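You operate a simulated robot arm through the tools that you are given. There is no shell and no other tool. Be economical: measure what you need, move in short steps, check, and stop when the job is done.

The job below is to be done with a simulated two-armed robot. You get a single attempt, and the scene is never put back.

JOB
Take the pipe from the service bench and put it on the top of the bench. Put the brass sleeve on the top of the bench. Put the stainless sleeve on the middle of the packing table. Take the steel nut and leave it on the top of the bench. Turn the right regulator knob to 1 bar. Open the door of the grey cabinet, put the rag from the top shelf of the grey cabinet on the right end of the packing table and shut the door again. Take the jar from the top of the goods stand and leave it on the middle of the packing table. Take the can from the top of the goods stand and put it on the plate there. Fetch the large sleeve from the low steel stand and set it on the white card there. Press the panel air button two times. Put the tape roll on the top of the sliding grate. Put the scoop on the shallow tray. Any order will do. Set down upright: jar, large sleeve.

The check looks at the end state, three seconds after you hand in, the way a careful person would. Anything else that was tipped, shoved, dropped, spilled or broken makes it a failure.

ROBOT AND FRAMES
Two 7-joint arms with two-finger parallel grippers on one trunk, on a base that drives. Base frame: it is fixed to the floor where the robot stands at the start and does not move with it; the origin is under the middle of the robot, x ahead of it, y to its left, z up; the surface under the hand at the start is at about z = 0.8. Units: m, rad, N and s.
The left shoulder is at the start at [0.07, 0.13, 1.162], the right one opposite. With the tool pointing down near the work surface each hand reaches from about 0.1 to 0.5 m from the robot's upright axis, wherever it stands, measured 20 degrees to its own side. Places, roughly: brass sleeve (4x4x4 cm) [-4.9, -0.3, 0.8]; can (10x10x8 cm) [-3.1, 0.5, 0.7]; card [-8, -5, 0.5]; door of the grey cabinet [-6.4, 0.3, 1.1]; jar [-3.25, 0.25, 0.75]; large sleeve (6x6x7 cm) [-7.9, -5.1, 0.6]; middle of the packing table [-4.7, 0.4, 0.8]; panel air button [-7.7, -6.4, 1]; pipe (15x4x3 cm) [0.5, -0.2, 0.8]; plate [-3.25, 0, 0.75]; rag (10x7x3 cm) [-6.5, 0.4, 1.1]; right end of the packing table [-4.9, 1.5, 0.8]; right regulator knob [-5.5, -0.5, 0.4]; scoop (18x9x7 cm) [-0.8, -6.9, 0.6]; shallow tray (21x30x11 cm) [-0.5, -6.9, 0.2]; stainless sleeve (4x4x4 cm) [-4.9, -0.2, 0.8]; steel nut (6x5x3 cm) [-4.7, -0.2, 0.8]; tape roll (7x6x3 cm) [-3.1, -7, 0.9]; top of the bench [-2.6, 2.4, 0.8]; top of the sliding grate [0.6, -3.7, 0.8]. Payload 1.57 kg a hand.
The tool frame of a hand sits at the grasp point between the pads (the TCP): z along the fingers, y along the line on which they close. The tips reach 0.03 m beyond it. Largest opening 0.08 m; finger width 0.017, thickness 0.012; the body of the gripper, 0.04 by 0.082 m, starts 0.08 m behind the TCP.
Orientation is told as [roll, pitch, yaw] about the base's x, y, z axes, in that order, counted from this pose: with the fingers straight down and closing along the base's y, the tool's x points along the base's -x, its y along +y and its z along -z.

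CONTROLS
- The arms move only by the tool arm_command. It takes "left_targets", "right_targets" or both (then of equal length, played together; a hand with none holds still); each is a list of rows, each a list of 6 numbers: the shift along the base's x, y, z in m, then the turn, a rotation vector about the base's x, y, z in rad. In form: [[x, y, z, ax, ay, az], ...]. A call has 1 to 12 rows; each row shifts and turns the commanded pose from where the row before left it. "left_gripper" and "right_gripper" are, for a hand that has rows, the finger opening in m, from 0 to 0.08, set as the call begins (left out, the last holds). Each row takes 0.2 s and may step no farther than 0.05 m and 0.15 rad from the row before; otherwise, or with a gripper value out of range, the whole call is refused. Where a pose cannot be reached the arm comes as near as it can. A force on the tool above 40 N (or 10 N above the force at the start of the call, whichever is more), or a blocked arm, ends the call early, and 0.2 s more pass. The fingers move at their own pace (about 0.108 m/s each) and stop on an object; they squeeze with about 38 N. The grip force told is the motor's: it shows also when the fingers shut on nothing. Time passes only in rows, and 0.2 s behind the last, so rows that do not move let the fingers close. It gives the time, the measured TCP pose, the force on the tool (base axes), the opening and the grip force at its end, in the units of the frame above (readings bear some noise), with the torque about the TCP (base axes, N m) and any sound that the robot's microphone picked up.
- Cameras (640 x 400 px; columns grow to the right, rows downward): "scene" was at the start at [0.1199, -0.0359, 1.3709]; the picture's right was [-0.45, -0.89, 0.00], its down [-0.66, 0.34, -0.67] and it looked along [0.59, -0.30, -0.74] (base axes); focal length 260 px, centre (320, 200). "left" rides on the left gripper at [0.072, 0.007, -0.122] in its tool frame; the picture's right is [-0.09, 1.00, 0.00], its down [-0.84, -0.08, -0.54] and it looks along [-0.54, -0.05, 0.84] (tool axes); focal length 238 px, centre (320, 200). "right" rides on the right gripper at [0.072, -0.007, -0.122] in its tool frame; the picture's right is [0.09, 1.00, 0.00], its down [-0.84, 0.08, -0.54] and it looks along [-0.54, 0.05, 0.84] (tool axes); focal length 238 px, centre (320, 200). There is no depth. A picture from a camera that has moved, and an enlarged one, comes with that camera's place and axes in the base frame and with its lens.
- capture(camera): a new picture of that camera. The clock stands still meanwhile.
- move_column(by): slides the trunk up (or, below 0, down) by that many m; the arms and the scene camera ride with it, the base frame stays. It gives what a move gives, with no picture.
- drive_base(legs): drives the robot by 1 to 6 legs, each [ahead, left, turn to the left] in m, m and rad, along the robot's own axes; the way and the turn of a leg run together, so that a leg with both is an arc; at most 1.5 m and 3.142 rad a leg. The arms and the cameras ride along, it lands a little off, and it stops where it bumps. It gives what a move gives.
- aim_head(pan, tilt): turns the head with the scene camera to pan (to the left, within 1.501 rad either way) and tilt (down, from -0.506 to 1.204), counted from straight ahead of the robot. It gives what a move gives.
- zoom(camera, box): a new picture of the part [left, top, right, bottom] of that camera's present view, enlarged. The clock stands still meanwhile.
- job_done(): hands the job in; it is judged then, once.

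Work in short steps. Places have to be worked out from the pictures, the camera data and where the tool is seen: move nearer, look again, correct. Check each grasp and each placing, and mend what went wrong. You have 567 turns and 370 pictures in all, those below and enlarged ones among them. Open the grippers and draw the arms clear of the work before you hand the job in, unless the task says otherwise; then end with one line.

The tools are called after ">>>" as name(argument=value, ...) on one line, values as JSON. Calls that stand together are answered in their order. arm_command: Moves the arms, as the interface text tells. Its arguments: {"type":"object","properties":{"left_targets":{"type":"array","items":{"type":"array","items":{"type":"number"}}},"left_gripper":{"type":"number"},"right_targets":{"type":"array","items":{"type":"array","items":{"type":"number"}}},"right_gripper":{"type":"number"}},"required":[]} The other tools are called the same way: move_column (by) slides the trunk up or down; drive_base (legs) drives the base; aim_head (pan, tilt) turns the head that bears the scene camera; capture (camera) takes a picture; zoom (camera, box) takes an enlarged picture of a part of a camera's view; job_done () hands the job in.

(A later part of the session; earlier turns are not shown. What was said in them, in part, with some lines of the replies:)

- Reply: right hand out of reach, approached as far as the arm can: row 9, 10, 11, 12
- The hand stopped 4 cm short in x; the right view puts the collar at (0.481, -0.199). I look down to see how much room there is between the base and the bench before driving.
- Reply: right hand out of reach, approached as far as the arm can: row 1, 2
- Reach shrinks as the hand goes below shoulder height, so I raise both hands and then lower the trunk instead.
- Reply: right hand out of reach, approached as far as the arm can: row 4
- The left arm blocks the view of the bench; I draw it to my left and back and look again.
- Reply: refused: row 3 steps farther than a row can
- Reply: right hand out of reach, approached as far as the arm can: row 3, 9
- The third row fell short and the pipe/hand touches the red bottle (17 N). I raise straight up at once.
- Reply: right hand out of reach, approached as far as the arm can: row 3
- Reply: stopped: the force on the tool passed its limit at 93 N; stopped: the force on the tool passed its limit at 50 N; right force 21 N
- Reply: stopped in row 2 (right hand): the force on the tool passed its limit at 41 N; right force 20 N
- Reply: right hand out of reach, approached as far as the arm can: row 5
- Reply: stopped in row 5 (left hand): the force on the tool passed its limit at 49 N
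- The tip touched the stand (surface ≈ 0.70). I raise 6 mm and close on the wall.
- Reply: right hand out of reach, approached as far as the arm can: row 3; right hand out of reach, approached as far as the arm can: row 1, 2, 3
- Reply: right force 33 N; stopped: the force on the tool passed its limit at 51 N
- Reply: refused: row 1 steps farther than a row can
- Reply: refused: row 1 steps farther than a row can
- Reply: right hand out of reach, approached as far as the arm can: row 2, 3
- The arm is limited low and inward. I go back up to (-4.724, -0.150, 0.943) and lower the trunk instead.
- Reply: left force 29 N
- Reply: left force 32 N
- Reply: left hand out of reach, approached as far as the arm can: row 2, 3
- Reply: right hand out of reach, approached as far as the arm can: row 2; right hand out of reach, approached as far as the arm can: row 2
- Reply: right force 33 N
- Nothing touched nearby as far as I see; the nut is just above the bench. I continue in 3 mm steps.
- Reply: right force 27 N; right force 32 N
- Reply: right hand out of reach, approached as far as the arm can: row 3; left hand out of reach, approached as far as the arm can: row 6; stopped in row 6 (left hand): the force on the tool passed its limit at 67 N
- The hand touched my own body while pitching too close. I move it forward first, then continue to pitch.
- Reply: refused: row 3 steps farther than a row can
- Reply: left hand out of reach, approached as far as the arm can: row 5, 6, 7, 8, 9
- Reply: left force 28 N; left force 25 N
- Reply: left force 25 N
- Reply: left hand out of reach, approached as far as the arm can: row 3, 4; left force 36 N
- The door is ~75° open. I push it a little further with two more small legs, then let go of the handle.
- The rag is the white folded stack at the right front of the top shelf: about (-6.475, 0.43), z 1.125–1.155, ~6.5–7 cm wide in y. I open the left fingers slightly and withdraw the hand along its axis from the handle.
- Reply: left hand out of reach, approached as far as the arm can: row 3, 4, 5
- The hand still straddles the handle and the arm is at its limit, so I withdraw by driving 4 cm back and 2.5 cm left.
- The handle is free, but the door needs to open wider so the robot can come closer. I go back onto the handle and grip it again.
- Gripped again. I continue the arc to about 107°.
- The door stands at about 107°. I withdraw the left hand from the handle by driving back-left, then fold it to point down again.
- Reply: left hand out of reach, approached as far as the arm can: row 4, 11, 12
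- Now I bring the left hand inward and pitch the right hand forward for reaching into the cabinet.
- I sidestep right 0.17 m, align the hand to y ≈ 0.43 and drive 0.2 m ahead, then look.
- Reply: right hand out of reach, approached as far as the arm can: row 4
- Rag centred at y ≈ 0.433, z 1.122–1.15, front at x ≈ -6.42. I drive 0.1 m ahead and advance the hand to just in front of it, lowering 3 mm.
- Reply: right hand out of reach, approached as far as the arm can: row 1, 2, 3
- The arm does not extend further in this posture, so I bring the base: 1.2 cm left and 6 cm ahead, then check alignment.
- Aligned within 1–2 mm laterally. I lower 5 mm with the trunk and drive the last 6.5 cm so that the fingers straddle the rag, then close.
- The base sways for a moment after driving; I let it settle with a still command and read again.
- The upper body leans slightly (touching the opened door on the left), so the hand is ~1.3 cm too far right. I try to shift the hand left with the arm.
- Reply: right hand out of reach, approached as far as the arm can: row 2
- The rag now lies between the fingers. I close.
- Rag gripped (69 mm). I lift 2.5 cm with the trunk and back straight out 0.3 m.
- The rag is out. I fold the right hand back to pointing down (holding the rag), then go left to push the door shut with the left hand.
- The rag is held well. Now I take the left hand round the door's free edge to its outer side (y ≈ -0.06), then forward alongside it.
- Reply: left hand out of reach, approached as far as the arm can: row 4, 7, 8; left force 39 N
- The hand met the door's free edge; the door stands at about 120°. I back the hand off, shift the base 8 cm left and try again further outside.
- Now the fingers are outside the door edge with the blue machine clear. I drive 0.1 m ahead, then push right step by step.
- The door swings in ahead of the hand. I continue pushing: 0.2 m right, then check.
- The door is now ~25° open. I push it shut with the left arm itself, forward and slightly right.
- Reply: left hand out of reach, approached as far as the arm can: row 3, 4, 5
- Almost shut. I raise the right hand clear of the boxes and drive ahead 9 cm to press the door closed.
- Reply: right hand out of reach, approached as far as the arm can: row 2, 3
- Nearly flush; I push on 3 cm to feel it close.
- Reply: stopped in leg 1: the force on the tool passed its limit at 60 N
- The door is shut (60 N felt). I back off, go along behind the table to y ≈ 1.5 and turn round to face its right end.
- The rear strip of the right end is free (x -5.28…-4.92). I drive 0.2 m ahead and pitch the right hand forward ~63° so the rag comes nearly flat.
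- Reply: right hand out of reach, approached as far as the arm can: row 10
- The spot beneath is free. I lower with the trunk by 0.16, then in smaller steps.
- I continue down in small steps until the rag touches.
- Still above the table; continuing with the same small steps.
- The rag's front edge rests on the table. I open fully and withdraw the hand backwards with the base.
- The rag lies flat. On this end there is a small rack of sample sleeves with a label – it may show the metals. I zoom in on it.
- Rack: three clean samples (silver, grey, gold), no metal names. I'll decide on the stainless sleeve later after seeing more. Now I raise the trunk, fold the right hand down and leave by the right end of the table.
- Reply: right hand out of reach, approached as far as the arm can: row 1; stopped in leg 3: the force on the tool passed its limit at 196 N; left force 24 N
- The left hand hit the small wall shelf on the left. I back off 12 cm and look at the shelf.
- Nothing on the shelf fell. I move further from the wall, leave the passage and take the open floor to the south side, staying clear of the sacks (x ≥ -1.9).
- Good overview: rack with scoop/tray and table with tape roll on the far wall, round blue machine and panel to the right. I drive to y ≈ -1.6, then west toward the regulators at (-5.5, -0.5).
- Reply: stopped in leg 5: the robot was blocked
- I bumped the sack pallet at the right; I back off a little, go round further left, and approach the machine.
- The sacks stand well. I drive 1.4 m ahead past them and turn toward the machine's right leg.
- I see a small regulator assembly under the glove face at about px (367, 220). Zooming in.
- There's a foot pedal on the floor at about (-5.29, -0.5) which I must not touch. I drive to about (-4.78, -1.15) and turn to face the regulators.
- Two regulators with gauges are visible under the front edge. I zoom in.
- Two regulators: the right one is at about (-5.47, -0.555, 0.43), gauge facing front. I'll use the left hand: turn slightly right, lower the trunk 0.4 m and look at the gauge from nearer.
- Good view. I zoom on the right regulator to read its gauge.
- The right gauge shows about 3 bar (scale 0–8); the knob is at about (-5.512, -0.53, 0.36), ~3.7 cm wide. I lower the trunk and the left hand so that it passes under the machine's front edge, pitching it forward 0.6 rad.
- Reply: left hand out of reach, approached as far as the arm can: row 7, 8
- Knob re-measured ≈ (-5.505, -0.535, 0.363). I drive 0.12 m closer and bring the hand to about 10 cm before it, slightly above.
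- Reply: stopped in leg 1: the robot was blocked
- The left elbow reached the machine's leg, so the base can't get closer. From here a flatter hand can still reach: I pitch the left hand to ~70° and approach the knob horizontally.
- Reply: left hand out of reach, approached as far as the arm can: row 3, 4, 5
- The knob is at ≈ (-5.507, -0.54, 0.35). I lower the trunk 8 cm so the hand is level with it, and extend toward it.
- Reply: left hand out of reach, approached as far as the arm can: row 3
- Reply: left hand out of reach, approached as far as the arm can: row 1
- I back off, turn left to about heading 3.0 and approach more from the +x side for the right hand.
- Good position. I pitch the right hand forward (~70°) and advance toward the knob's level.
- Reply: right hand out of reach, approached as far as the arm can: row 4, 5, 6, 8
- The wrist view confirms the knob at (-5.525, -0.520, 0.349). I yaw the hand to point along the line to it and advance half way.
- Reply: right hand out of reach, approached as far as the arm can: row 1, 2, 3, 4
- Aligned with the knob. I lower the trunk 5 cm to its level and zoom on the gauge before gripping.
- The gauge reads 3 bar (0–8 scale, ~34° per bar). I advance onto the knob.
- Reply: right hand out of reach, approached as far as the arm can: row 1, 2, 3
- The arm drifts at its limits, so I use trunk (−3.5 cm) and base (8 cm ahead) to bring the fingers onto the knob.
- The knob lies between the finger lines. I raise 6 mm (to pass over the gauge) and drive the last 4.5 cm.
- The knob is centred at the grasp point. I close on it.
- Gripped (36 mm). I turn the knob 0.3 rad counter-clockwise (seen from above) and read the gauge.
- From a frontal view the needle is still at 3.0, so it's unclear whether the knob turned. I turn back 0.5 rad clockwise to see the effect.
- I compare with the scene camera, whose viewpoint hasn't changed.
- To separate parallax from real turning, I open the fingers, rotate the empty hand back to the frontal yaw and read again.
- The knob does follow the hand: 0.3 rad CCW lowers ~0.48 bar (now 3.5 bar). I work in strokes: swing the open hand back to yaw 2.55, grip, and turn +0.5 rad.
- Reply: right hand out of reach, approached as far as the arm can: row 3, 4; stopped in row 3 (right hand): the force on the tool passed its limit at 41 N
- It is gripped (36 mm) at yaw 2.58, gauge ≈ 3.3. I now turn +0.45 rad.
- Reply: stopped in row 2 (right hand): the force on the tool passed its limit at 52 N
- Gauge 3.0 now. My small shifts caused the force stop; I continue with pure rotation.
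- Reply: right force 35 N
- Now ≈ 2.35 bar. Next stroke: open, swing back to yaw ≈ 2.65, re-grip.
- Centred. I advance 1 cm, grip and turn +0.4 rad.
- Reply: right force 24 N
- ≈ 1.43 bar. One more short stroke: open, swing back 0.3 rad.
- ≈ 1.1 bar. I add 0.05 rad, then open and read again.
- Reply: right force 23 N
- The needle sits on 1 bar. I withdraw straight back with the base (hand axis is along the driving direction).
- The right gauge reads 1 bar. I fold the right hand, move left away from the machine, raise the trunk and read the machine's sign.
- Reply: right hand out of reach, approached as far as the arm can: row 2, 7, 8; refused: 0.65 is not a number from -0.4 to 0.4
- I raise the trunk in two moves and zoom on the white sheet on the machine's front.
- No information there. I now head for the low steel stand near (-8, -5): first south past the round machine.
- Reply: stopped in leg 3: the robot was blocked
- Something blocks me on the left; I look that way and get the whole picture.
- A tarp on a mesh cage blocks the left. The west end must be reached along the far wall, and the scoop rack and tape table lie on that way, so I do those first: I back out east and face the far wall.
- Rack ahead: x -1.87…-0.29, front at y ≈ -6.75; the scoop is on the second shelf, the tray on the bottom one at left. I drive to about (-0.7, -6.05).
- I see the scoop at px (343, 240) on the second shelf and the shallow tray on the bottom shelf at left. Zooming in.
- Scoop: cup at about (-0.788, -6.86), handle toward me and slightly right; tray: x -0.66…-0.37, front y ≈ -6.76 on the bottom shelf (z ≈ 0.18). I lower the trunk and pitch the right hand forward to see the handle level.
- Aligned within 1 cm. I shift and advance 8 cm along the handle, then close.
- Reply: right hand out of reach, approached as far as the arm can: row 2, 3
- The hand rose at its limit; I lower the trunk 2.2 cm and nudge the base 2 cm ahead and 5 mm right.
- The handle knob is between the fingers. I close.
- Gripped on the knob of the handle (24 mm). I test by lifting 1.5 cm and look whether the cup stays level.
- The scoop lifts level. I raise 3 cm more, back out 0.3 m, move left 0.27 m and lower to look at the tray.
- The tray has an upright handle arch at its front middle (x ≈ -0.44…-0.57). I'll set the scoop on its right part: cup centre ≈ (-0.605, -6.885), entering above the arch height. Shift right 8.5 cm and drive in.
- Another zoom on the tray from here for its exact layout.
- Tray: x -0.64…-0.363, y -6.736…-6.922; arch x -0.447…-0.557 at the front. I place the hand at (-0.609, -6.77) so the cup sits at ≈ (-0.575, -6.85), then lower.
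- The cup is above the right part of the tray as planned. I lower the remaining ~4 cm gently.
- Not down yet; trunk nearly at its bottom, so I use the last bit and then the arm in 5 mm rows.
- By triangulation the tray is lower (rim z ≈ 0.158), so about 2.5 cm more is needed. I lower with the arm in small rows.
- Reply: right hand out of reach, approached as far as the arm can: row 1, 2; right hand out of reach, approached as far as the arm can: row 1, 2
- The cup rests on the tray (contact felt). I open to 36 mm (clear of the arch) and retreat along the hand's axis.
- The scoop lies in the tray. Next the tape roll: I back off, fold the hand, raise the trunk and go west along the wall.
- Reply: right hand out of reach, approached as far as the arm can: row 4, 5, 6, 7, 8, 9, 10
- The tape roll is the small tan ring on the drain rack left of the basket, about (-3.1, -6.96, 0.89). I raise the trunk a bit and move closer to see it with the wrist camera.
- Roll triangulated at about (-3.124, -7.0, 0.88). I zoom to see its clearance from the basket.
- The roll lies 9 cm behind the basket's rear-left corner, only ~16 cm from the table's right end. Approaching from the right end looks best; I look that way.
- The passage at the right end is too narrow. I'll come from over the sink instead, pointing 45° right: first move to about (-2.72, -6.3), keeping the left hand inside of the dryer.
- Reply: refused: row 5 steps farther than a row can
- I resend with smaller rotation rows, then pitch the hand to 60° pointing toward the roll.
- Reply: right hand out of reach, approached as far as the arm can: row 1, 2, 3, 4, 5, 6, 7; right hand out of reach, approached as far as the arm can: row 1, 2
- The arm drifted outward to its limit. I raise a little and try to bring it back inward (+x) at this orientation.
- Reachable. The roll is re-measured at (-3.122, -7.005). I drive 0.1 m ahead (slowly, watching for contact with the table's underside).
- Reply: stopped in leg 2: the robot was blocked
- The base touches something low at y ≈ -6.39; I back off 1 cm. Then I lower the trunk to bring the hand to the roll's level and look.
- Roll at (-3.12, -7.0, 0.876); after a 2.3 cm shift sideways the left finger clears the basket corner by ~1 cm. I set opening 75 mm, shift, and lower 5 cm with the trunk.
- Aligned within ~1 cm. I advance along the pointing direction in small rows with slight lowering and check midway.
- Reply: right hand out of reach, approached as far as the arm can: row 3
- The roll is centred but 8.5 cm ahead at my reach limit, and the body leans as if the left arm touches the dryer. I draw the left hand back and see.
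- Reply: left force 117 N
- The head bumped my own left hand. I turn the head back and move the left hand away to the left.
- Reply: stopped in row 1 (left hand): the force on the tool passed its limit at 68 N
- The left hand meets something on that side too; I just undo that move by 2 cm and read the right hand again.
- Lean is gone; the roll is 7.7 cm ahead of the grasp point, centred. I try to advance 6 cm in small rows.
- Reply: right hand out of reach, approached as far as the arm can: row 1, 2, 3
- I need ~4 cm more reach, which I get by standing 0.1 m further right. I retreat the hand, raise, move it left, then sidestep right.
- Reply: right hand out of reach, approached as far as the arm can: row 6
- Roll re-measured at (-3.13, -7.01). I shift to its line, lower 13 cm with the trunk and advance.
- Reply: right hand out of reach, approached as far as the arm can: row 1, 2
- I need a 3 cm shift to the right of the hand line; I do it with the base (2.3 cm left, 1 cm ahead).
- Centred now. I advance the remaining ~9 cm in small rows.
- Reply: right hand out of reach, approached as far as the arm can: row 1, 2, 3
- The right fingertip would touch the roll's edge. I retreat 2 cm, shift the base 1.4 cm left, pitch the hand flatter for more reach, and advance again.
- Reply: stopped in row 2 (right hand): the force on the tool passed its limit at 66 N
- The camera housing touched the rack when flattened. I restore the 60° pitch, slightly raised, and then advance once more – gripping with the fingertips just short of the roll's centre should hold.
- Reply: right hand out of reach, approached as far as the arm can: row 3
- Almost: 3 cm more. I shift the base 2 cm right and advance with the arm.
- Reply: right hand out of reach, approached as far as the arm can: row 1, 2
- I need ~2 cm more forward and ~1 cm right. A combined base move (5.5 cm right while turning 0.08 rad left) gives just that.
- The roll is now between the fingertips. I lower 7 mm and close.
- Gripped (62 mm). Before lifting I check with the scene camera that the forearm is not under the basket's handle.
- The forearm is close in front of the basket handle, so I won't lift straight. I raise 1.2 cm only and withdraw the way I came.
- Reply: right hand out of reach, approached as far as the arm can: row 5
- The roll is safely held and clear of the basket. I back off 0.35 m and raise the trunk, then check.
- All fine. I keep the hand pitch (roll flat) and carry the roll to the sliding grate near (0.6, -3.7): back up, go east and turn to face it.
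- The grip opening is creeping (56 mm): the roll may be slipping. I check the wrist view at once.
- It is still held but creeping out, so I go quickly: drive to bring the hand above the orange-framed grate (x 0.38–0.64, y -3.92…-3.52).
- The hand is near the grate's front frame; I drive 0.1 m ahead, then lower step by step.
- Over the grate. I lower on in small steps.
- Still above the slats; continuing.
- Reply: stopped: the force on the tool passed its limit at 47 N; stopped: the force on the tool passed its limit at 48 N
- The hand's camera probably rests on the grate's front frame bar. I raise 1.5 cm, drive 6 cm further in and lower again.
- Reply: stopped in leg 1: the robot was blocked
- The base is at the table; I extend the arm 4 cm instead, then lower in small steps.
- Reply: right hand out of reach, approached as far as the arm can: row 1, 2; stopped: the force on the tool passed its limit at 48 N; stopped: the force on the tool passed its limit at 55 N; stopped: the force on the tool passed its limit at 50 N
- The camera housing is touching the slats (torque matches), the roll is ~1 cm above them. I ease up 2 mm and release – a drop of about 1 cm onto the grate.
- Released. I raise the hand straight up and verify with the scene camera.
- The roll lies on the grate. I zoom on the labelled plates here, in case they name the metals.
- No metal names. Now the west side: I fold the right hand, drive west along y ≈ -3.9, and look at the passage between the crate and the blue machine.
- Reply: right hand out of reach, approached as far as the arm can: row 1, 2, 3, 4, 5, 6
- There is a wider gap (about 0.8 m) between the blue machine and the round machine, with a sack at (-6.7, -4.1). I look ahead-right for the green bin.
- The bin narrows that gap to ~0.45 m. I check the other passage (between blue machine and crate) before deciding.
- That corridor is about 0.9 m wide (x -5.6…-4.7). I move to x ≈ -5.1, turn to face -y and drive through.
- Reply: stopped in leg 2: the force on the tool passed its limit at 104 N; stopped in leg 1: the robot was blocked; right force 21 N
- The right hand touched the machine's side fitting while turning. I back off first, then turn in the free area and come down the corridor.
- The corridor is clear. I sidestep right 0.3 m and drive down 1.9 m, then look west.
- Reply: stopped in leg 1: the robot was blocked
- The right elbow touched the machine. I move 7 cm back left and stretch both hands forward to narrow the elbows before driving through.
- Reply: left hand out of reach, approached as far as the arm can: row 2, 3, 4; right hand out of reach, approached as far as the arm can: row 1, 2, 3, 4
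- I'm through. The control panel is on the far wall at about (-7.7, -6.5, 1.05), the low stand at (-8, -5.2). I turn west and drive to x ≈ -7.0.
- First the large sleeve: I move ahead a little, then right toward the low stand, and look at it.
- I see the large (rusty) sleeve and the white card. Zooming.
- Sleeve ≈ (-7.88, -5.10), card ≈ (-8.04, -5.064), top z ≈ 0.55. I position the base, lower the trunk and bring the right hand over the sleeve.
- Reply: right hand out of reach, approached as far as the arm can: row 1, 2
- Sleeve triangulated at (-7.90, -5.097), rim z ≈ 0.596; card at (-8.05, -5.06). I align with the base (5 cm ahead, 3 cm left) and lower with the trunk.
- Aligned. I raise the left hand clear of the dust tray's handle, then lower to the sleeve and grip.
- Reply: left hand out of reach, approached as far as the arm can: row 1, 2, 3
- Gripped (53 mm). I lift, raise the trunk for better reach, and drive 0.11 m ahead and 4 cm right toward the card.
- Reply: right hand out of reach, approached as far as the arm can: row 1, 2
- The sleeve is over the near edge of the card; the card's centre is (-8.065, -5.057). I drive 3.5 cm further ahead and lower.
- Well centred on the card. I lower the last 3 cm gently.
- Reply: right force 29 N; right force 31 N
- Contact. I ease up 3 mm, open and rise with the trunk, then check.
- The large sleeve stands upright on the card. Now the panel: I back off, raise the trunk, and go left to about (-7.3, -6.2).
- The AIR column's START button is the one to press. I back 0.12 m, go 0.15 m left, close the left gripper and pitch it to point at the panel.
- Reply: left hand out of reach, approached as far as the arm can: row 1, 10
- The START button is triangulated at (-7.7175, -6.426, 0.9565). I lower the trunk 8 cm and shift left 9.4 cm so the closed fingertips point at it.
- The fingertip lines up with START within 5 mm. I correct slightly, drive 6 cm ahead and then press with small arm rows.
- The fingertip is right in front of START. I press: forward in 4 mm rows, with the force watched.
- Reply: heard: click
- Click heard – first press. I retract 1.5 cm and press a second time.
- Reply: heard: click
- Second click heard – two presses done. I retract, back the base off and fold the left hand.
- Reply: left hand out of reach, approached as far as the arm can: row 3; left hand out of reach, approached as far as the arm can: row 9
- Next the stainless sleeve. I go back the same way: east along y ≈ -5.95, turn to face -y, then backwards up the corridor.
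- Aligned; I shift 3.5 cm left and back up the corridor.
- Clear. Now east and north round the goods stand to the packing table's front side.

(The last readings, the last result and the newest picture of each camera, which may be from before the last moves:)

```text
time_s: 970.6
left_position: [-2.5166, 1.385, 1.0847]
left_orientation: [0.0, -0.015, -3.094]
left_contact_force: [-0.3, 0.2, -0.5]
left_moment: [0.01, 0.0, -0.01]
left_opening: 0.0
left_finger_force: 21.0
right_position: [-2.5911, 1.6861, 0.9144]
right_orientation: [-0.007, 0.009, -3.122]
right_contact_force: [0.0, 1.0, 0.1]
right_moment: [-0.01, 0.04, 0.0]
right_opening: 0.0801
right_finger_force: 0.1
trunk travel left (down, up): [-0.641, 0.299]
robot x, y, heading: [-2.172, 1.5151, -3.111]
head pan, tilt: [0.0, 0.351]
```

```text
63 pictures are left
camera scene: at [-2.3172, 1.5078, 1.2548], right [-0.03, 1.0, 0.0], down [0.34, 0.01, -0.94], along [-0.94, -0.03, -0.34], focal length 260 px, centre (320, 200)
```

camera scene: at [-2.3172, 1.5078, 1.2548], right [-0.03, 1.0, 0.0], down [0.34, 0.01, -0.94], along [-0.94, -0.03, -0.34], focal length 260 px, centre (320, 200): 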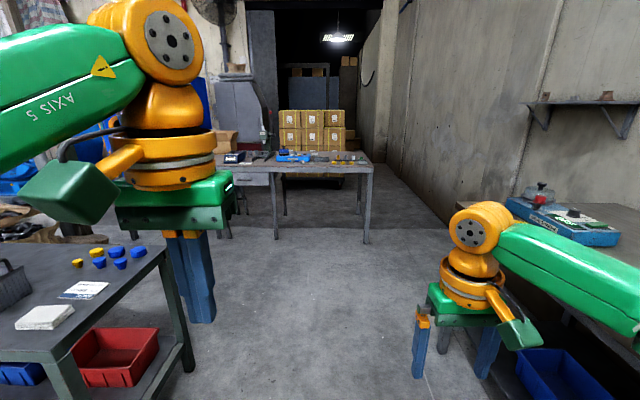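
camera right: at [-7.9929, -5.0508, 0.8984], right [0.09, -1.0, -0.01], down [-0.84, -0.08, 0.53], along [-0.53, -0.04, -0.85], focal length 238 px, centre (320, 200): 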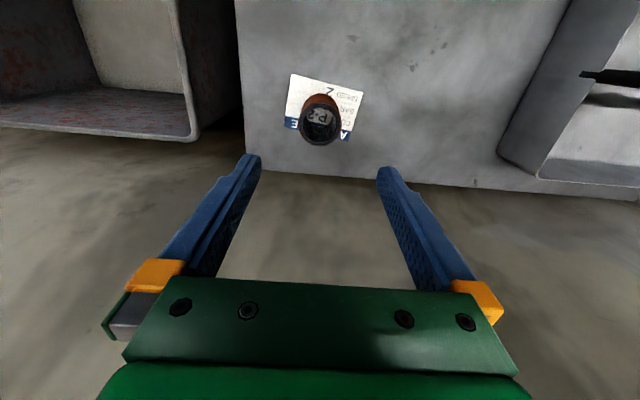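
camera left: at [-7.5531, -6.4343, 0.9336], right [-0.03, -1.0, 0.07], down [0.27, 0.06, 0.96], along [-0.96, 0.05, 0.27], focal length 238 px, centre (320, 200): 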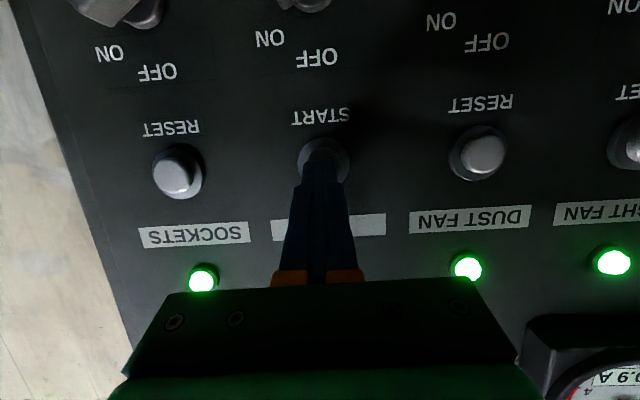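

I continue to the packing table: west past the stand's end, then south into the gap and face the table.

>>> drive_base(legs=[[1.0, 0, -0.02], [0.65, 0, 0], [0, 0, 1.56]])

>>> drive_base(legs=[[1.25, 0, 0], [0, 0, -1.57], [0.3, 0.1, 0]])

>>> aim_head(pan=0.3, tilt=0.7)

>>> capture(camera="scene")

```text
time_s: 982.7
left_position: [-3.6753, 1.1434, 1.0837]
left_orientation: [-0.001, -0.015, -1.538]
left_contact_force: [0.4, 0.2, -0.1]
left_moment: [0.02, 0.01, -0.01]
left_opening: 0.0
left_finger_force: 21.2
right_position: [-3.9756, 1.0724, 0.9129]
right_orientation: [-0.008, 0.01, -1.563]
right_contact_force: [0.2, -1.0, -0.4]
right_moment: [0.02, 0.0, 0.02]
right_opening: 0.0798
right_finger_force: 0.0
trunk travel left (down, up): [-0.641, 0.299]
robot x, y, heading: [-3.7968, 1.4897, -1.552]
head pan, tilt: [0.0, 0.351]
```

```text
time_s: 994.8
left_position: [-4.4178, -0.02, 1.0833]
left_orientation: [-0.001, -0.015, -3.111]
left_contact_force: [-0.8, 0.3, 0.3]
left_moment: [-0.02, 0.04, 0.01]
left_opening: 0.0003
left_finger_force: 21.5
right_position: [-4.4882, 0.2809, 0.9124]
right_orientation: [-0.008, 0.007, -3.138]
right_contact_force: [1.0, -0.1, -0.2]
right_moment: [0.03, 0.01, 0.02]
right_opening: 0.0799
right_finger_force: 0.1
trunk travel left (down, up): [-0.641, 0.299]
robot x, y, heading: [-4.0733, 0.0996, -3.128]
head pan, tilt: [0.0, 0.351]
```

```text
time_s: 995.6
left_position: [-4.4178, -0.0208, 1.0826]
left_orientation: [0.0, -0.017, -3.113]
left_contact_force: [-0.7, 0.2, -0.3]
left_moment: [-0.01, 0.01, 0.02]
left_opening: 0.0001
left_finger_force: 21.3
right_position: [-4.4887, 0.281, 0.9144]
right_orientation: [-0.008, 0.009, -3.139]
right_contact_force: [0.2, -0.3, 0.5]
right_moment: [-0.01, -0.04, 0.01]
right_opening: 0.0798
right_finger_force: 0.0
trunk travel left (down, up): [-0.641, 0.299]
robot x, y, heading: [-4.0733, 0.0996, -3.131]
head pan, tilt: [0.3, 0.7]
```

```text
62 pictures are left
camera scene: at [-4.2047, 0.0734, 1.2234], right [-0.31, 0.95, 0.0], down [0.61, 0.2, -0.77], along [-0.73, -0.24, -0.64], focal length 260 px, centre (320, 200)
```

scene: 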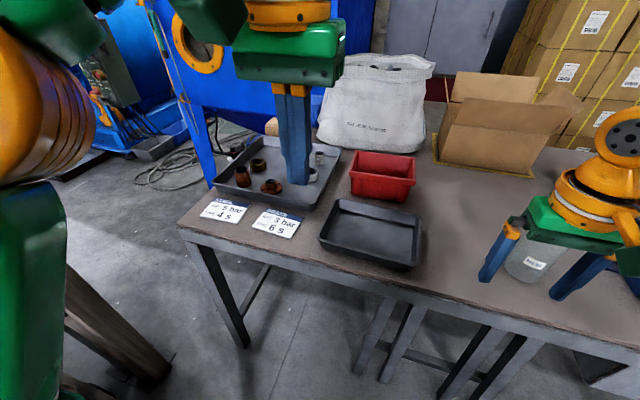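

I must keep the right hand clear of the jar: I raise the trunk and the right hand first, then approach the sleeve tray as before.

>>> move_column(by=0.103)

>>> arm_command(right_targets=[[0.02, 0, 0.03, 0, 0, 0], [0.02, 0, 0.03, 0, 0, 0], [0, 0, 0, 0, 0, 0]], left_targets=[[-0.03, -0.03, -0.03, 0, 0, 0], [-0.03, -0.03, -0.03, 0, 0, 0], [-0.02, -0.03, -0.03, 0, 0, 0]], left_gripper=0.08)

>>> drive_base(legs=[[0.2, 0, 0], [0, 0.18, 0], [0.075, 0, 0]])

>>> capture(camera="left")

```text
time_s: 997.0
left_position: [-4.4184, -0.0205, 1.1863]
left_orientation: [-0.001, -0.016, -3.111]
left_contact_force: [-0.5, 0.4, 1.0]
left_moment: [-0.02, 0.0, -0.02]
left_opening: 0.0
left_finger_force: 21.4
right_position: [-4.4888, 0.28, 1.0171]
right_orientation: [-0.006, 0.01, -3.138]
right_contact_force: [0.0, 1.0, 0.3]
right_moment: [0.01, 0.01, 0.0]
right_opening: 0.0799
right_finger_force: 0.0
trunk travel left (down, up): [-0.744, 0.196]
robot x, y, heading: [-4.0726, 0.0993, -3.127]
head pan, tilt: [0.3, 0.7]
```

```text
refused: row 1 steps farther than a row can; nothing moved
```

```text
time_s: 999.7
left_position: [-4.6208, -0.1861, 1.1863]
left_orientation: [-0.001, -0.015, -3.085]
left_contact_force: [0.4, -0.9, 0.7]
left_moment: [0.01, 0.01, 0.0]
left_opening: 0.0
left_finger_force: 21.6
right_position: [-4.6991, 0.1138, 1.0176]
right_orientation: [-0.008, 0.006, -3.115]
right_contact_force: [-0.3, -0.5, 0.2]
right_moment: [0.02, -0.03, 0.03]
right_opening: 0.08
right_finger_force: 0.1
trunk travel left (down, up): [-0.744, 0.196]
robot x, y, heading: [-4.28, -0.0526, -3.104]
head pan, tilt: [0.3, 0.7]
stopped in leg 2: the robot was blocked; the commanded pose is now the measured one
```

```text
61 pictures are left
camera left: at [-4.5484, -0.188, 1.307], right [-0.04, -1.0, 0.0], down [-0.83, 0.03, 0.56], along [-0.56, 0.02, -0.83], focal length 238 px, centre (320, 200)
```

left: 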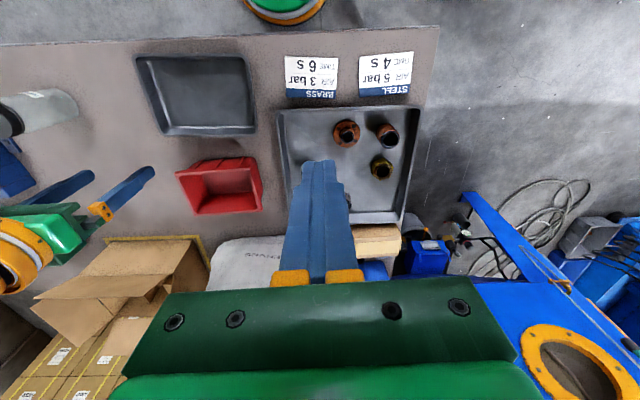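

The left elbow met the post. I ease right 3 cm, stretch the left hand forward and down, open it, and lift the right hand a little.

>>> drive_base(legs=[[0, -0.04, -0.03]])

>>> arm_command(left_targets=[[-0.03, -0.01, -0.035, 0, 0, 0], [-0.03, -0.01, -0.035, 0, 0, 0], [-0.03, -0.01, -0.035, 0, 0, 0], [-0.02, -0.01, -0.035, 0, 0, 0], [0, 0, -0.035, 0, 0, 0]], right_targets=[[0.01, 0, 0.03, 0, 0, 0], [0.01, 0, 0.03, 0, 0, 0], [0, 0, 0, 0, 0, 0], [0, 0, 0, 0, 0, 0], [0, 0, 0, 0, 0, 0]], left_gripper=0.08)

>>> drive_base(legs=[[0.07, 0.02, 0]])

>>> capture(camera="left")

```text
time_s: 1000.6
left_position: [-4.6267, -0.1394, 1.1862]
left_orientation: [-0.006, -0.015, -3.114]
left_contact_force: [-0.3, -0.5, -0.2]
left_moment: [0.07, 0.0, -0.05]
left_opening: 0.0
left_finger_force: 21.8
right_position: [-4.695, 0.1639, 1.0175]
right_orientation: [-0.012, 0.01, 3.14]
right_contact_force: [-0.6, -0.4, 0.0]
right_moment: [0.05, 0.05, 0.02]
right_opening: 0.08
right_finger_force: 0.0
trunk travel left (down, up): [-0.744, 0.196]
robot x, y, heading: [-4.2794, -0.0107, -3.139]
head pan, tilt: [0.3, 0.7]
```

```text
time_s: 1001.8
left_position: [-4.7366, -0.1736, 1.0113]
left_orientation: [0.001, -0.017, -3.116]
left_contact_force: [0.3, -0.4, 0.7]
left_moment: [0.03, 0.0, 0.0]
left_opening: 0.0799
left_finger_force: 0.0
right_position: [-4.6742, 0.1678, 1.0755]
right_orientation: [-0.01, 0.008, 3.141]
right_contact_force: [0.7, 0.0, -0.7]
right_moment: [0.03, 0.01, 0.04]
right_opening: 0.08
right_finger_force: 0.0
trunk travel left (down, up): [-0.744, 0.196]
robot x, y, heading: [-4.2793, -0.012, -3.132]
head pan, tilt: [0.3, 0.7]
```

```text
time_s: 1002.9
left_position: [-4.8022, -0.1916, 1.0124]
left_orientation: [0.002, -0.019, -3.117]
left_contact_force: [0.3, 0.3, 1.0]
left_moment: [-0.01, 0.04, 0.02]
left_opening: 0.08
left_finger_force: 0.1
right_position: [-4.7389, 0.149, 1.0782]
right_orientation: [-0.006, 0.004, 3.138]
right_contact_force: [0.1, -0.1, 0.5]
right_moment: [0.02, 0.02, -0.04]
right_opening: 0.0801
right_finger_force: 0.1
trunk travel left (down, up): [-0.744, 0.196]
robot x, y, heading: [-4.3496, -0.0354, -3.134]
head pan, tilt: [0.3, 0.7]
```

```text
60 pictures are left
camera left: at [-4.7298, -0.1962, 1.1334], right [-0.07, -1.0, 0.0], down [-0.83, 0.06, 0.56], along [-0.56, 0.04, -0.83], focal length 238 px, centre (320, 200)
```

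left: 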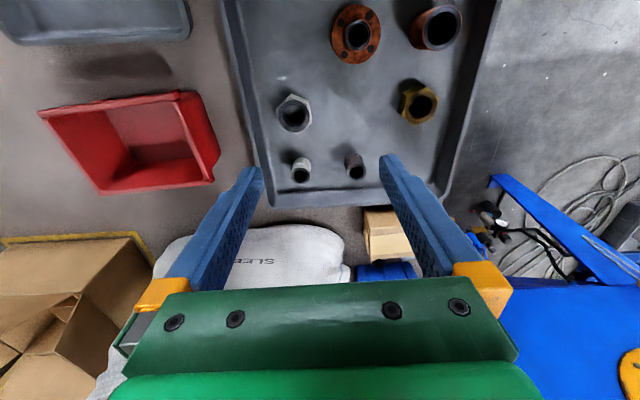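

Both candidate sleeves are in view; I zoom strongly on them.

>>> zoom(camera="left", box=[275, 85, 375, 190])

```text
3.81 times, centred on (325, 138) of left
camera zoom: at [-4.7298, -0.1962, 1.1334], right [-0.07, -1.0, 0.0], down [-0.83, 0.06, 0.56], along [-0.56, 0.04, -0.83], focal length 908 px, centre (301, 438)
```

zoom: 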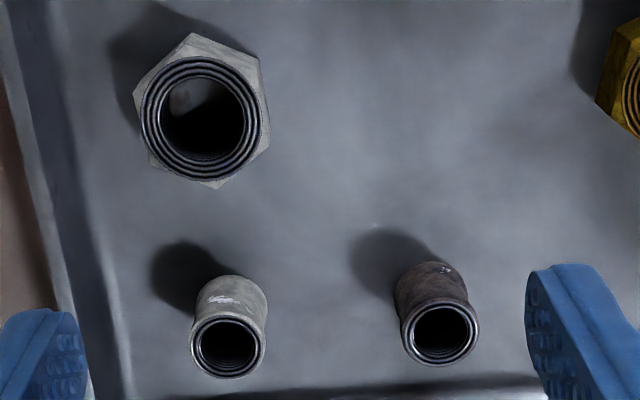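

The rims show both are silvery metals; the chalky light one looks like aluminium, the brownish heat-tinted one (middle, ≈ (-4.90, -0.241)) like stainless, so I take the middle one. I tilt the left hand forward over it.

>>> arm_command(left_targets=[[-0.025, -0.015, -0.02, 0, 0.15, 0], [-0.025, -0.015, -0.02, 0, 0.15, 0], [-0.025, -0.012, -0.02, 0, 0.15, 0], [-0.015, -0.006, 0, 0, 0, 0], [0, 0, 0, 0, 0, 0]], left_gripper=0.06)

>>> capture(camera="left")

```text
time_s: 1004.0
left_position: [-4.8941, -0.2403, 0.9493]
left_orientation: [-0.01, -0.465, -3.115]
left_contact_force: [-0.3, -0.6, -0.5]
left_moment: [-0.01, -0.01, 0.0]
left_opening: 0.0601
left_finger_force: 0.0
right_position: [-4.7433, 0.1479, 1.0758]
right_orientation: [-0.006, 0.009, 3.136]
right_contact_force: [0.3, -0.2, -0.6]
right_moment: [0.0, 0.0, 0.02]
right_opening: 0.0801
right_finger_force: 0.0
trunk travel left (down, up): [-0.744, 0.196]
robot x, y, heading: [-4.3471, -0.0341, -3.132]
head pan, tilt: [0.3, 0.7]
```

```text
58 pictures are left
camera left: at [-4.7768, -0.2447, 1.0265], right [-0.06, -1.0, 0.03], down [-0.5, 0.06, 0.86], along [-0.86, 0.04, -0.51], focal length 238 px, centre (320, 200)
```

left: 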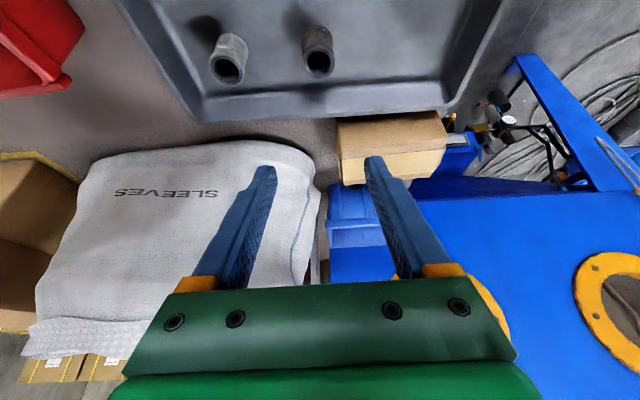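

Rim centred at (-4.901, -0.2425). I correct 6 mm and descend to z ≈ 0.80, then close.

>>> arm_command(left_targets=[[-0.005, -0.002, -0.045, 0, 0, 0], [0, 0, -0.045, 0, 0, 0], [0, 0, -0.035, 0, 0, 0], [0, 0, -0.02, 0, 0, 0], [0, 0, 0, 0, 0, 0]])

>>> capture(camera="left")

```text
time_s: 1005.2
left_position: [-4.9018, -0.2435, 0.8041]
left_orientation: [-0.011, -0.466, -3.116]
left_contact_force: [-0.6, 0.1, 0.2]
left_moment: [-0.01, 0.01, 0.0]
left_opening: 0.0601
left_finger_force: 0.1
right_position: [-4.7428, 0.1475, 1.0767]
right_orientation: [-0.008, 0.008, 3.139]
right_contact_force: [-0.2, -0.1, -0.3]
right_moment: [0.0, 0.0, -0.04]
right_opening: 0.0798
right_finger_force: 0.2
trunk travel left (down, up): [-0.744, 0.196]
robot x, y, heading: [-4.3503, -0.0336, -3.131]
head pan, tilt: [0.3, 0.7]
```

```text
57 pictures are left
camera left: at [-4.7847, -0.2473, 0.8811], right [-0.06, -1.0, 0.03], down [-0.51, 0.06, 0.86], along [-0.86, 0.04, -0.51], focal length 238 px, centre (320, 200)
```

left: 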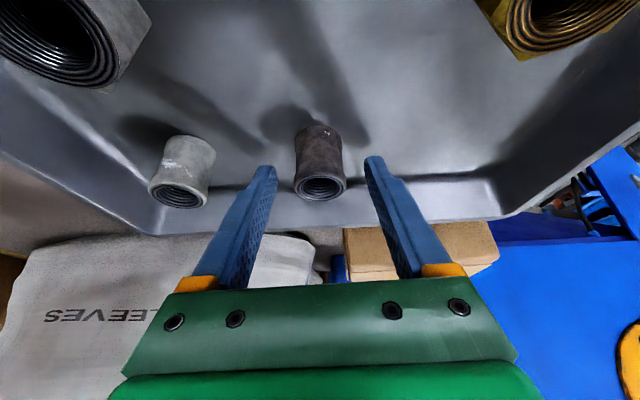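

From here I take one last close zoom of both for certainty before gripping.

>>> zoom(camera="left", box=[140, 115, 360, 215])

```text
2.91 times, centred on (250, 165) of left
camera zoom: at [-4.7847, -0.2473, 0.8811], right [-0.06, -1.0, 0.03], down [-0.51, 0.06, 0.86], along [-0.86, 0.04, -0.51], focal length 693 px, centre (524, 302)
```

zoom: 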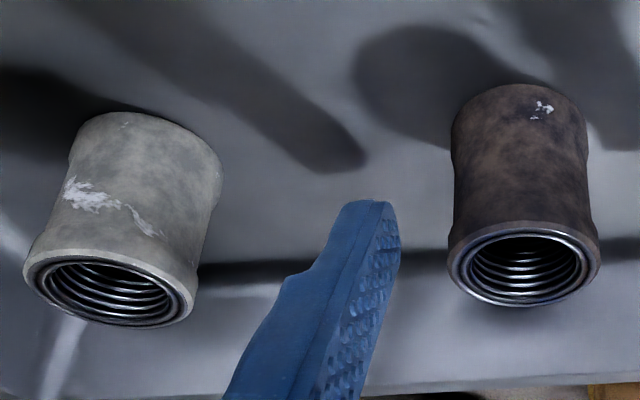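

The left one shows pale oxide with white corrosion (aluminium); the other has a brown heat tint with bright bluish rim – stainless. I lower 4 mm and close on it.

>>> arm_command(left_targets=[[0, 0, -0.004, 0, 0, 0], [0, 0, 0, 0, 0, 0]])

>>> arm_command(left_targets=[[0, 0, 0, 0, 0, 0], [0, 0, 0, 0, 0, 0], [0, 0, 0, 0, 0, 0]], left_gripper=0.0)

>>> arm_command(left_targets=[[0, 0, 0.03, 0, 0, 0], [0, 0, 0.04, 0, 0, 0], [0, 0, 0.04, 0, 0, 0], [0, 0, 0.04, 0, 0, 0], [0.03, 0.01, 0, 0, -0.12, 0], [0.03, 0.01, 0, 0, -0.12, 0], [0.03, 0.01, 0, 0, -0.12, 0], [0, 0, 0, 0, -0.1, 0]])

>>> capture(camera="left")

```text
time_s: 1005.9
left_position: [-4.9019, -0.243, 0.8014]
left_orientation: [-0.012, -0.466, -3.116]
left_contact_force: [0.1, 0.4, -0.1]
left_moment: [0.03, 0.02, 0.0]
left_opening: 0.0599
left_finger_force: 0.1
right_position: [-4.7416, 0.1483, 1.0762]
right_orientation: [-0.008, 0.009, 3.139]
right_contact_force: [0.0, 0.6, -1.1]
right_moment: [0.02, 0.02, 0.0]
right_opening: 0.0797
right_finger_force: 0.0
trunk travel left (down, up): [-0.744, 0.196]
robot x, y, heading: [-4.349, -0.0345, -3.125]
head pan, tilt: [0.3, 0.7]
```

```text
time_s: 1006.6
left_position: [-4.9026, -0.2432, 0.8006]
left_orientation: [-0.01, -0.465, -3.116]
left_contact_force: [-0.3, -0.1, 0.1]
left_moment: [0.01, 0.02, -0.02]
left_opening: 0.031
left_finger_force: 38.5
right_position: [-4.7427, 0.1478, 1.0759]
right_orientation: [-0.007, 0.009, 3.138]
right_contact_force: [0.2, 0.1, 0.3]
right_moment: [0.01, 0.04, -0.01]
right_opening: 0.0799
right_finger_force: 0.2
trunk travel left (down, up): [-0.744, 0.196]
robot x, y, heading: [-4.351, -0.0327, -3.138]
head pan, tilt: [0.3, 0.7]
```

```text
time_s: 1008.5
left_position: [-4.8114, -0.2127, 0.9509]
left_orientation: [0.0, -0.004, -3.118]
left_contact_force: [-0.4, 0.1, -1.4]
left_moment: [0.01, -0.01, -0.03]
left_opening: 0.0308
left_finger_force: 38.0
right_position: [-4.7437, 0.1489, 1.0765]
right_orientation: [-0.006, 0.008, 3.138]
right_contact_force: [0.2, -0.1, 0.6]
right_moment: [-0.03, -0.03, 0.01]
right_opening: 0.0798
right_finger_force: 0.0
trunk travel left (down, up): [-0.744, 0.196]
robot x, y, heading: [-4.3481, -0.0345, -3.133]
head pan, tilt: [0.3, 0.7]
```

```text
55 pictures are left
camera left: at [-4.7404, -0.2174, 1.0717], right [-0.07, -1.0, 0.0], down [-0.84, 0.06, 0.54], along [-0.54, 0.04, -0.84], focal length 238 px, centre (320, 200)
```

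left: 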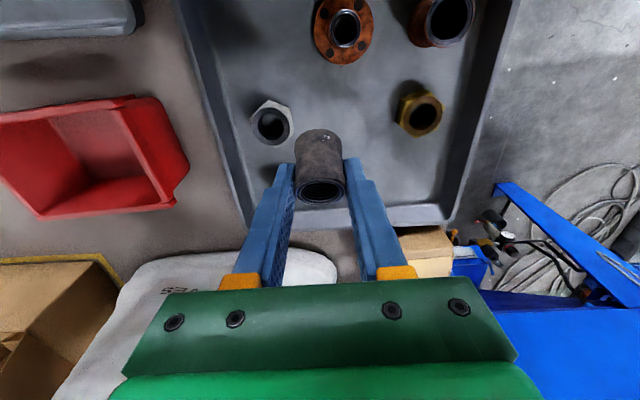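

The sleeve is held (31 mm). I raise it and sidestep right 0.455 m to bring it over the middle of the table, left of the jar.

>>> arm_command(left_targets=[[0.03, 0.01, 0.03, 0, 0, 0], [0.03, 0.01, 0.03, 0, 0, 0], [0.03, 0, 0.02, 0, 0, 0]])

>>> drive_base(legs=[[0, -0.455, 0]])

>>> capture(camera="left")

```text
time_s: 1009.2
left_position: [-4.7249, -0.1936, 1.0338]
left_orientation: [0.001, -0.007, -3.117]
left_contact_force: [-0.1, -0.3, -1.5]
left_moment: [0.0, 0.04, 0.04]
left_opening: 0.0312
left_finger_force: 37.6
right_position: [-4.7422, 0.147, 1.0758]
right_orientation: [-0.007, 0.007, 3.139]
right_contact_force: [-0.2, 0.6, -0.6]
right_moment: [-0.01, 0.02, 0.02]
right_opening: 0.0798
right_finger_force: 0.1
trunk travel left (down, up): [-0.744, 0.196]
robot x, y, heading: [-4.3489, -0.0337, -3.132]
head pan, tilt: [0.3, 0.7]
```

```text
time_s: 1012.0
left_position: [-4.7283, 0.2613, 1.0323]
left_orientation: [-0.001, -0.006, -3.112]
left_contact_force: [0.3, 0.0, -1.3]
left_moment: [0.0, 0.01, 0.01]
left_opening: 0.0309
left_finger_force: 38.2
right_position: [-4.7478, 0.602, 1.0751]
right_orientation: [-0.007, 0.009, -3.139]
right_contact_force: [0.8, 0.2, -0.2]
right_moment: [0.02, -0.03, 0.0]
right_opening: 0.0799
right_finger_force: 0.0
trunk travel left (down, up): [-0.744, 0.196]
robot x, y, heading: [-4.3577, 0.4233, -3.13]
head pan, tilt: [0.3, 0.7]
```

```text
54 pictures are left
camera left: at [-4.6576, 0.257, 1.1542], right [-0.06, -1.0, 0.0], down [-0.84, 0.05, 0.55], along [-0.55, 0.03, -0.84], focal length 238 px, centre (320, 200)
```

left: 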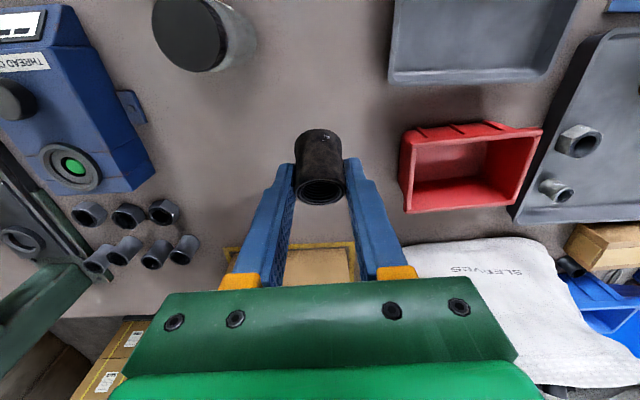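

Free spot below. I draw the right hand back and up, lower the left arm 12 cm (shifting to y ≈ 0.285), then finish with the trunk.

>>> arm_command(left_targets=[[0, 0.012, -0.03, 0, 0, 0], [0, 0.012, -0.03, 0, 0, 0], [0, 0, -0.03, 0, 0, 0], [0, 0, -0.03, 0, 0, 0], [0, 0, 0, 0, 0, 0]], right_targets=[[0.03, 0.01, 0.02, 0, 0, 0], [0.03, 0.01, 0.02, 0, 0, 0], [0.03, 0.01, 0.02, 0, 0, 0], [0.03, 0, 0, 0, 0, 0], [0, 0, 0, 0, 0, 0]])

>>> move_column(by=-0.07)

>>> capture(camera="left")

```text
time_s: 1013.2
left_position: [-4.7291, 0.2866, 0.912]
left_orientation: [0.0, -0.006, -3.111]
left_contact_force: [0.8, 0.0, -1.5]
left_moment: [-0.01, 0.02, 0.0]
left_opening: 0.0312
left_finger_force: 38.7
right_position: [-4.6264, 0.6363, 1.1389]
right_orientation: [-0.005, 0.008, -3.141]
right_contact_force: [-0.2, 0.0, 0.3]
right_moment: [0.02, 0.02, 0.01]
right_opening: 0.0801
right_finger_force: 0.1
trunk travel left (down, up): [-0.744, 0.196]
robot x, y, heading: [-4.3536, 0.4227, -3.134]
head pan, tilt: [0.3, 0.7]
```

```text
time_s: 1014.3
left_position: [-4.7288, 0.2866, 0.8421]
left_orientation: [0.0, -0.005, -3.112]
left_contact_force: [-0.4, 0.4, -1.4]
left_moment: [0.0, 0.02, -0.01]
left_opening: 0.0312
left_finger_force: 38.1
right_position: [-4.6264, 0.6353, 1.0686]
right_orientation: [-0.008, 0.008, -3.14]
right_contact_force: [-0.1, 0.0, -0.7]
right_moment: [0.01, 0.03, -0.04]
right_opening: 0.08
right_finger_force: 0.1
trunk travel left (down, up): [-0.674, 0.266]
robot x, y, heading: [-4.3507, 0.4264, -3.129]
head pan, tilt: [0.3, 0.7]
```

```text
53 pictures are left
camera left: at [-4.6574, 0.2818, 0.9633], right [-0.06, -1.0, 0.0], down [-0.84, 0.05, 0.55], along [-0.55, 0.03, -0.84], focal length 238 px, centre (320, 200)
```

left: 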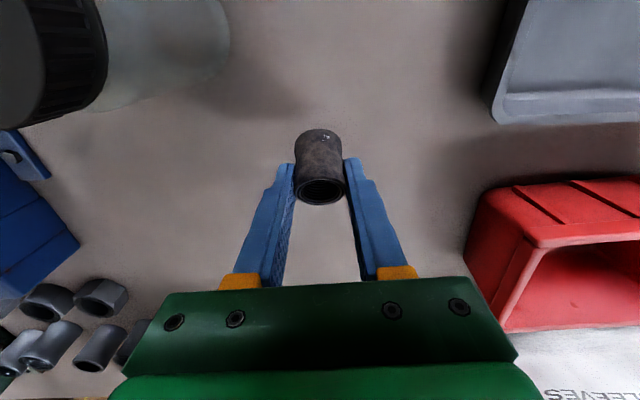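

Good clearance to jar and bin. I lower in small trunk steps to contact.

>>> move_column(by=-0.025)

>>> move_column(by=-0.008)

>>> move_column(by=-0.006)

>>> move_column(by=-0.005)

```text
time_s: 1015.0
left_position: [-4.7291, 0.2868, 0.8163]
left_orientation: [-0.001, -0.005, -3.112]
left_contact_force: [1.4, 0.0, -1.1]
left_moment: [-0.01, 0.03, 0.0]
left_opening: 0.031
left_finger_force: 38.1
right_position: [-4.6255, 0.6351, 1.044]
right_orientation: [-0.006, 0.008, -3.141]
right_contact_force: [0.4, -0.3, -0.2]
right_moment: [0.01, -0.03, 0.01]
right_opening: 0.0799
right_finger_force: 0.0
trunk travel left (down, up): [-0.649, 0.291]
robot x, y, heading: [-4.3537, 0.4246, -3.129]
head pan, tilt: [0.3, 0.7]
```

```text
time_s: 1015.6
left_position: [-4.7276, 0.2847, 0.808]
left_orientation: [0.0, -0.004, -3.111]
left_contact_force: [0.1, 0.2, -1.1]
left_moment: [-0.01, 0.02, -0.01]
left_opening: 0.0309
left_finger_force: 38.1
right_position: [-4.6252, 0.6352, 1.0365]
right_orientation: [-0.009, 0.008, -3.138]
right_contact_force: [-0.8, -0.5, 1.1]
right_moment: [0.04, 0.0, -0.01]
right_opening: 0.08
right_finger_force: 0.0
trunk travel left (down, up): [-0.641, 0.299]
robot x, y, heading: [-4.3535, 0.4244, -3.127]
head pan, tilt: [0.3, 0.7]
```

```text
time_s: 1016.1
left_position: [-4.7273, 0.2863, 0.803]
left_orientation: [-0.001, -0.005, -3.113]
left_contact_force: [1.1, -0.5, -1.1]
left_moment: [-0.01, -0.01, 0.0]
left_opening: 0.0311
left_finger_force: 38.1
right_position: [-4.6268, 0.6348, 1.0306]
right_orientation: [-0.007, 0.01, -3.141]
right_contact_force: [-0.2, -0.4, 0.2]
right_moment: [0.0, 0.0, -0.01]
right_opening: 0.0799
right_finger_force: 0.0
trunk travel left (down, up): [-0.635, 0.305]
robot x, y, heading: [-4.3533, 0.4239, -3.124]
head pan, tilt: [0.3, 0.7]
```

```text
time_s: 1016.7
left_position: [-4.7272, 0.2859, 0.8005]
left_orientation: [0.001, -0.01, -3.11]
left_contact_force: [-7.2, -4.3, 28.6]
left_moment: [-0.22, 0.29, -0.07]
left_opening: 0.0311
left_finger_force: 38.3
right_position: [-4.6224, 0.6354, 1.0254]
right_orientation: [-0.005, 0.005, -3.139]
right_contact_force: [1.0, -0.3, -1.0]
right_moment: [0.03, 0.02, 0.01]
right_opening: 0.0801
right_finger_force: 0.1
trunk travel left (down, up): [-0.63, 0.31]
robot x, y, heading: [-4.356, 0.4222, -3.13]
head pan, tilt: [0.3, 0.7]
```

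Contact. I ease up 2 mm, open and rise straight with the trunk.

>>> move_column(by=0.003)

>>> arm_command(left_targets=[[0, 0, 0, 0, 0, 0], [0, 0, 0, 0, 0, 0]], left_gripper=0.055)

>>> move_column(by=0.2)

>>> drive_base(legs=[[-0.3, 0, 0]])

>>> aim_head(pan=0, tilt=0.6)

>>> capture(camera="scene")

```text
time_s: 1017.2
left_position: [-4.7271, 0.2856, 0.8001]
left_orientation: [0.001, -0.004, -3.113]
left_contact_force: [-0.5, -0.2, 4.0]
left_moment: [0.03, -0.01, -0.04]
left_opening: 0.0311
left_finger_force: 38.3
right_position: [-4.6244, 0.6356, 1.0279]
right_orientation: [-0.006, 0.006, -3.14]
right_contact_force: [-0.4, 0.7, 0.9]
right_moment: [0.0, -0.01, 0.0]
right_opening: 0.0802
right_finger_force: 0.1
trunk travel left (down, up): [-0.633, 0.307]
robot x, y, heading: [-4.3559, 0.4241, -3.136]
head pan, tilt: [0.3, 0.7]
```

```text
time_s: 1017.8
left_position: [-4.7279, 0.2858, 0.7998]
left_orientation: [0.001, -0.005, -3.111]
left_contact_force: [-0.3, 0.5, -0.3]
left_moment: [0.01, 0.0, 0.0]
left_opening: 0.0552
left_finger_force: 0.0
right_position: [-4.6261, 0.6357, 1.0278]
right_orientation: [-0.008, 0.009, -3.139]
right_contact_force: [-0.1, 0.1, 0.1]
right_moment: [0.01, 0.0, 0.0]
right_opening: 0.0797
right_finger_force: 0.0
trunk travel left (down, up): [-0.633, 0.307]
robot x, y, heading: [-4.3555, 0.4212, -3.127]
head pan, tilt: [0.3, 0.7]
```

```text
time_s: 1020.0
left_position: [-4.7287, 0.285, 1.001]
left_orientation: [0.0, -0.005, -3.112]
left_contact_force: [0.4, -0.3, -0.4]
left_moment: [-0.04, -0.01, 0.01]
left_opening: 0.0549
left_finger_force: 0.0
right_position: [-4.6257, 0.6358, 1.2275]
right_orientation: [-0.006, 0.008, -3.14]
right_contact_force: [-0.8, -0.1, 0.1]
right_moment: [-0.01, 0.0, 0.01]
right_opening: 0.0802
right_finger_force: 0.1
trunk travel left (down, up): [-0.833, 0.107]
robot x, y, heading: [-4.3558, 0.4235, -3.127]
head pan, tilt: [0.3, 0.7]
```

```text
time_s: 1022.0
left_position: [-4.4335, 0.2895, 0.9998]
left_orientation: [0.0, -0.001, -3.112]
left_contact_force: [0.0, -0.4, 0.1]
left_moment: [0.0, 0.01, 0.0]
left_opening: 0.0548
left_finger_force: 0.1
right_position: [-4.332, 0.6386, 1.2272]
right_orientation: [-0.007, 0.01, -3.139]
right_contact_force: [-0.4, 0.2, -0.6]
right_moment: [0.02, 0.0, 0.02]
right_opening: 0.0799
right_finger_force: 0.1
trunk travel left (down, up): [-0.833, 0.107]
robot x, y, heading: [-4.0561, 0.424, -3.126]
head pan, tilt: [0.3, 0.7]
```

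```text
time_s: 1022.8
left_position: [-4.4304, 0.289, 1.0021]
left_orientation: [-0.001, -0.005, -3.109]
left_contact_force: [0.4, -0.4, 0.4]
left_moment: [-0.05, 0.0, 0.03]
left_opening: 0.055
left_finger_force: 0.0
right_position: [-4.328, 0.6385, 1.2287]
right_orientation: [-0.008, 0.006, -3.14]
right_contact_force: [0.1, -1.5, -0.2]
right_moment: [-0.03, 0.01, 0.01]
right_opening: 0.0801
right_finger_force: 0.0
trunk travel left (down, up): [-0.833, 0.107]
robot x, y, heading: [-4.0571, 0.4289, -3.125]
head pan, tilt: [0.0, 0.6]
```

```text
52 pictures are left
camera scene: at [-4.1956, 0.4255, 1.424], right [-0.01, 1.0, 0.0], down [0.56, 0.01, -0.83], along [-0.82, -0.01, -0.56], focal length 260 px, centre (320, 200)
```

scene: 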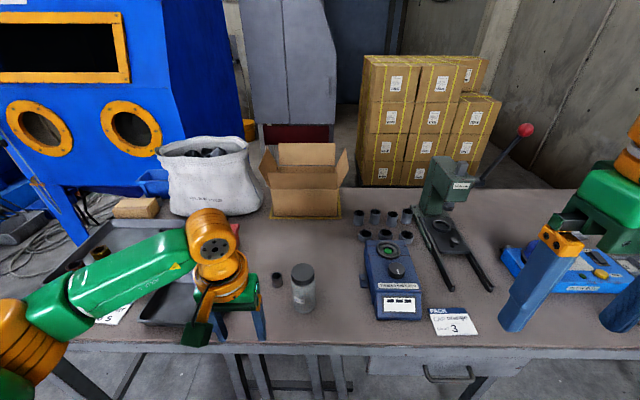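

Jar and sleeve stand in the middle. I verify the cabinet door from here with a zoom.

>>> zoom(camera="scene", box=[220, 0, 380, 140])

>>> zoom(camera="scene", box=[230, 230, 350, 330])

```text
2.86 times, centred on (300, 70) of scene
camera zoom: at [-4.1956, 0.4255, 1.424], right [-0.01, 1.0, 0.0], down [0.56, 0.01, -0.83], along [-0.82, -0.01, -0.56], focal length 744 px, centre (377, 571)
```

zoom: 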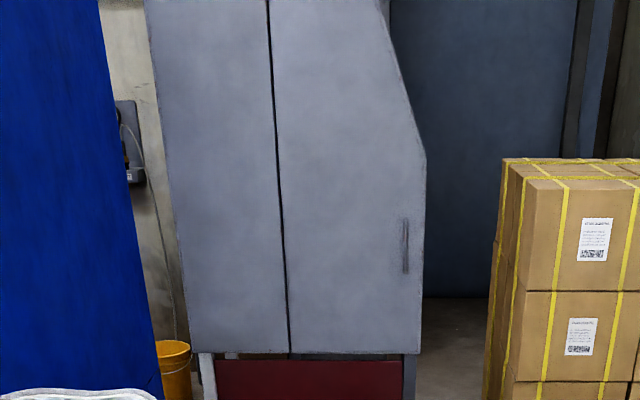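

```text
4.00 times, centred on (290, 280) of scene
camera zoom: at [-4.1956, 0.4255, 1.424], right [-0.01, 1.0, 0.0], down [0.56, 0.01, -0.83], along [-0.82, -0.01, -0.56], focal length 1041 px, centre (440, -120)
```

zoom: 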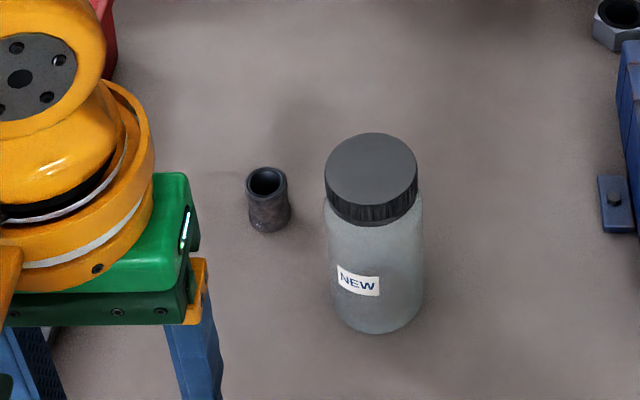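

Everything is in place: the door is shut, and the jar and sleeve are standing. Both grippers are open and I back a little further clear.

>>> drive_base(legs=[[-0.15, 0, 0]])

>>> job_done()

```text
time_s: 1024.1
left_position: [-4.2864, 0.2927, 0.9994]
left_orientation: [0.001, 0.0, -3.113]
left_contact_force: [0.1, -0.4, -0.5]
left_moment: [0.02, -0.02, -0.01]
left_opening: 0.0552
left_finger_force: 0.0
right_position: [-4.1845, 0.6408, 1.2274]
right_orientation: [-0.008, 0.009, -3.141]
right_contact_force: [-0.9, 0.4, -0.7]
right_moment: [-0.02, -0.05, 0.0]
right_opening: 0.0801
right_finger_force: 0.0
trunk travel left (down, up): [-0.833, 0.107]
robot x, y, heading: [-3.9128, 0.4299, -3.127]
head pan, tilt: [0.0, 0.6]
```

```text
The job is handed in.
```

All twelve tasks were carried out and the job is handed in. Two doubts remain: no label named the stainless sleeve, so I picked the brown-tinted one over a pale one by looks, and I bumped the red nozzle (set back in line), a wall shelf, the sack pallet and a machine side without seeing anything fall.
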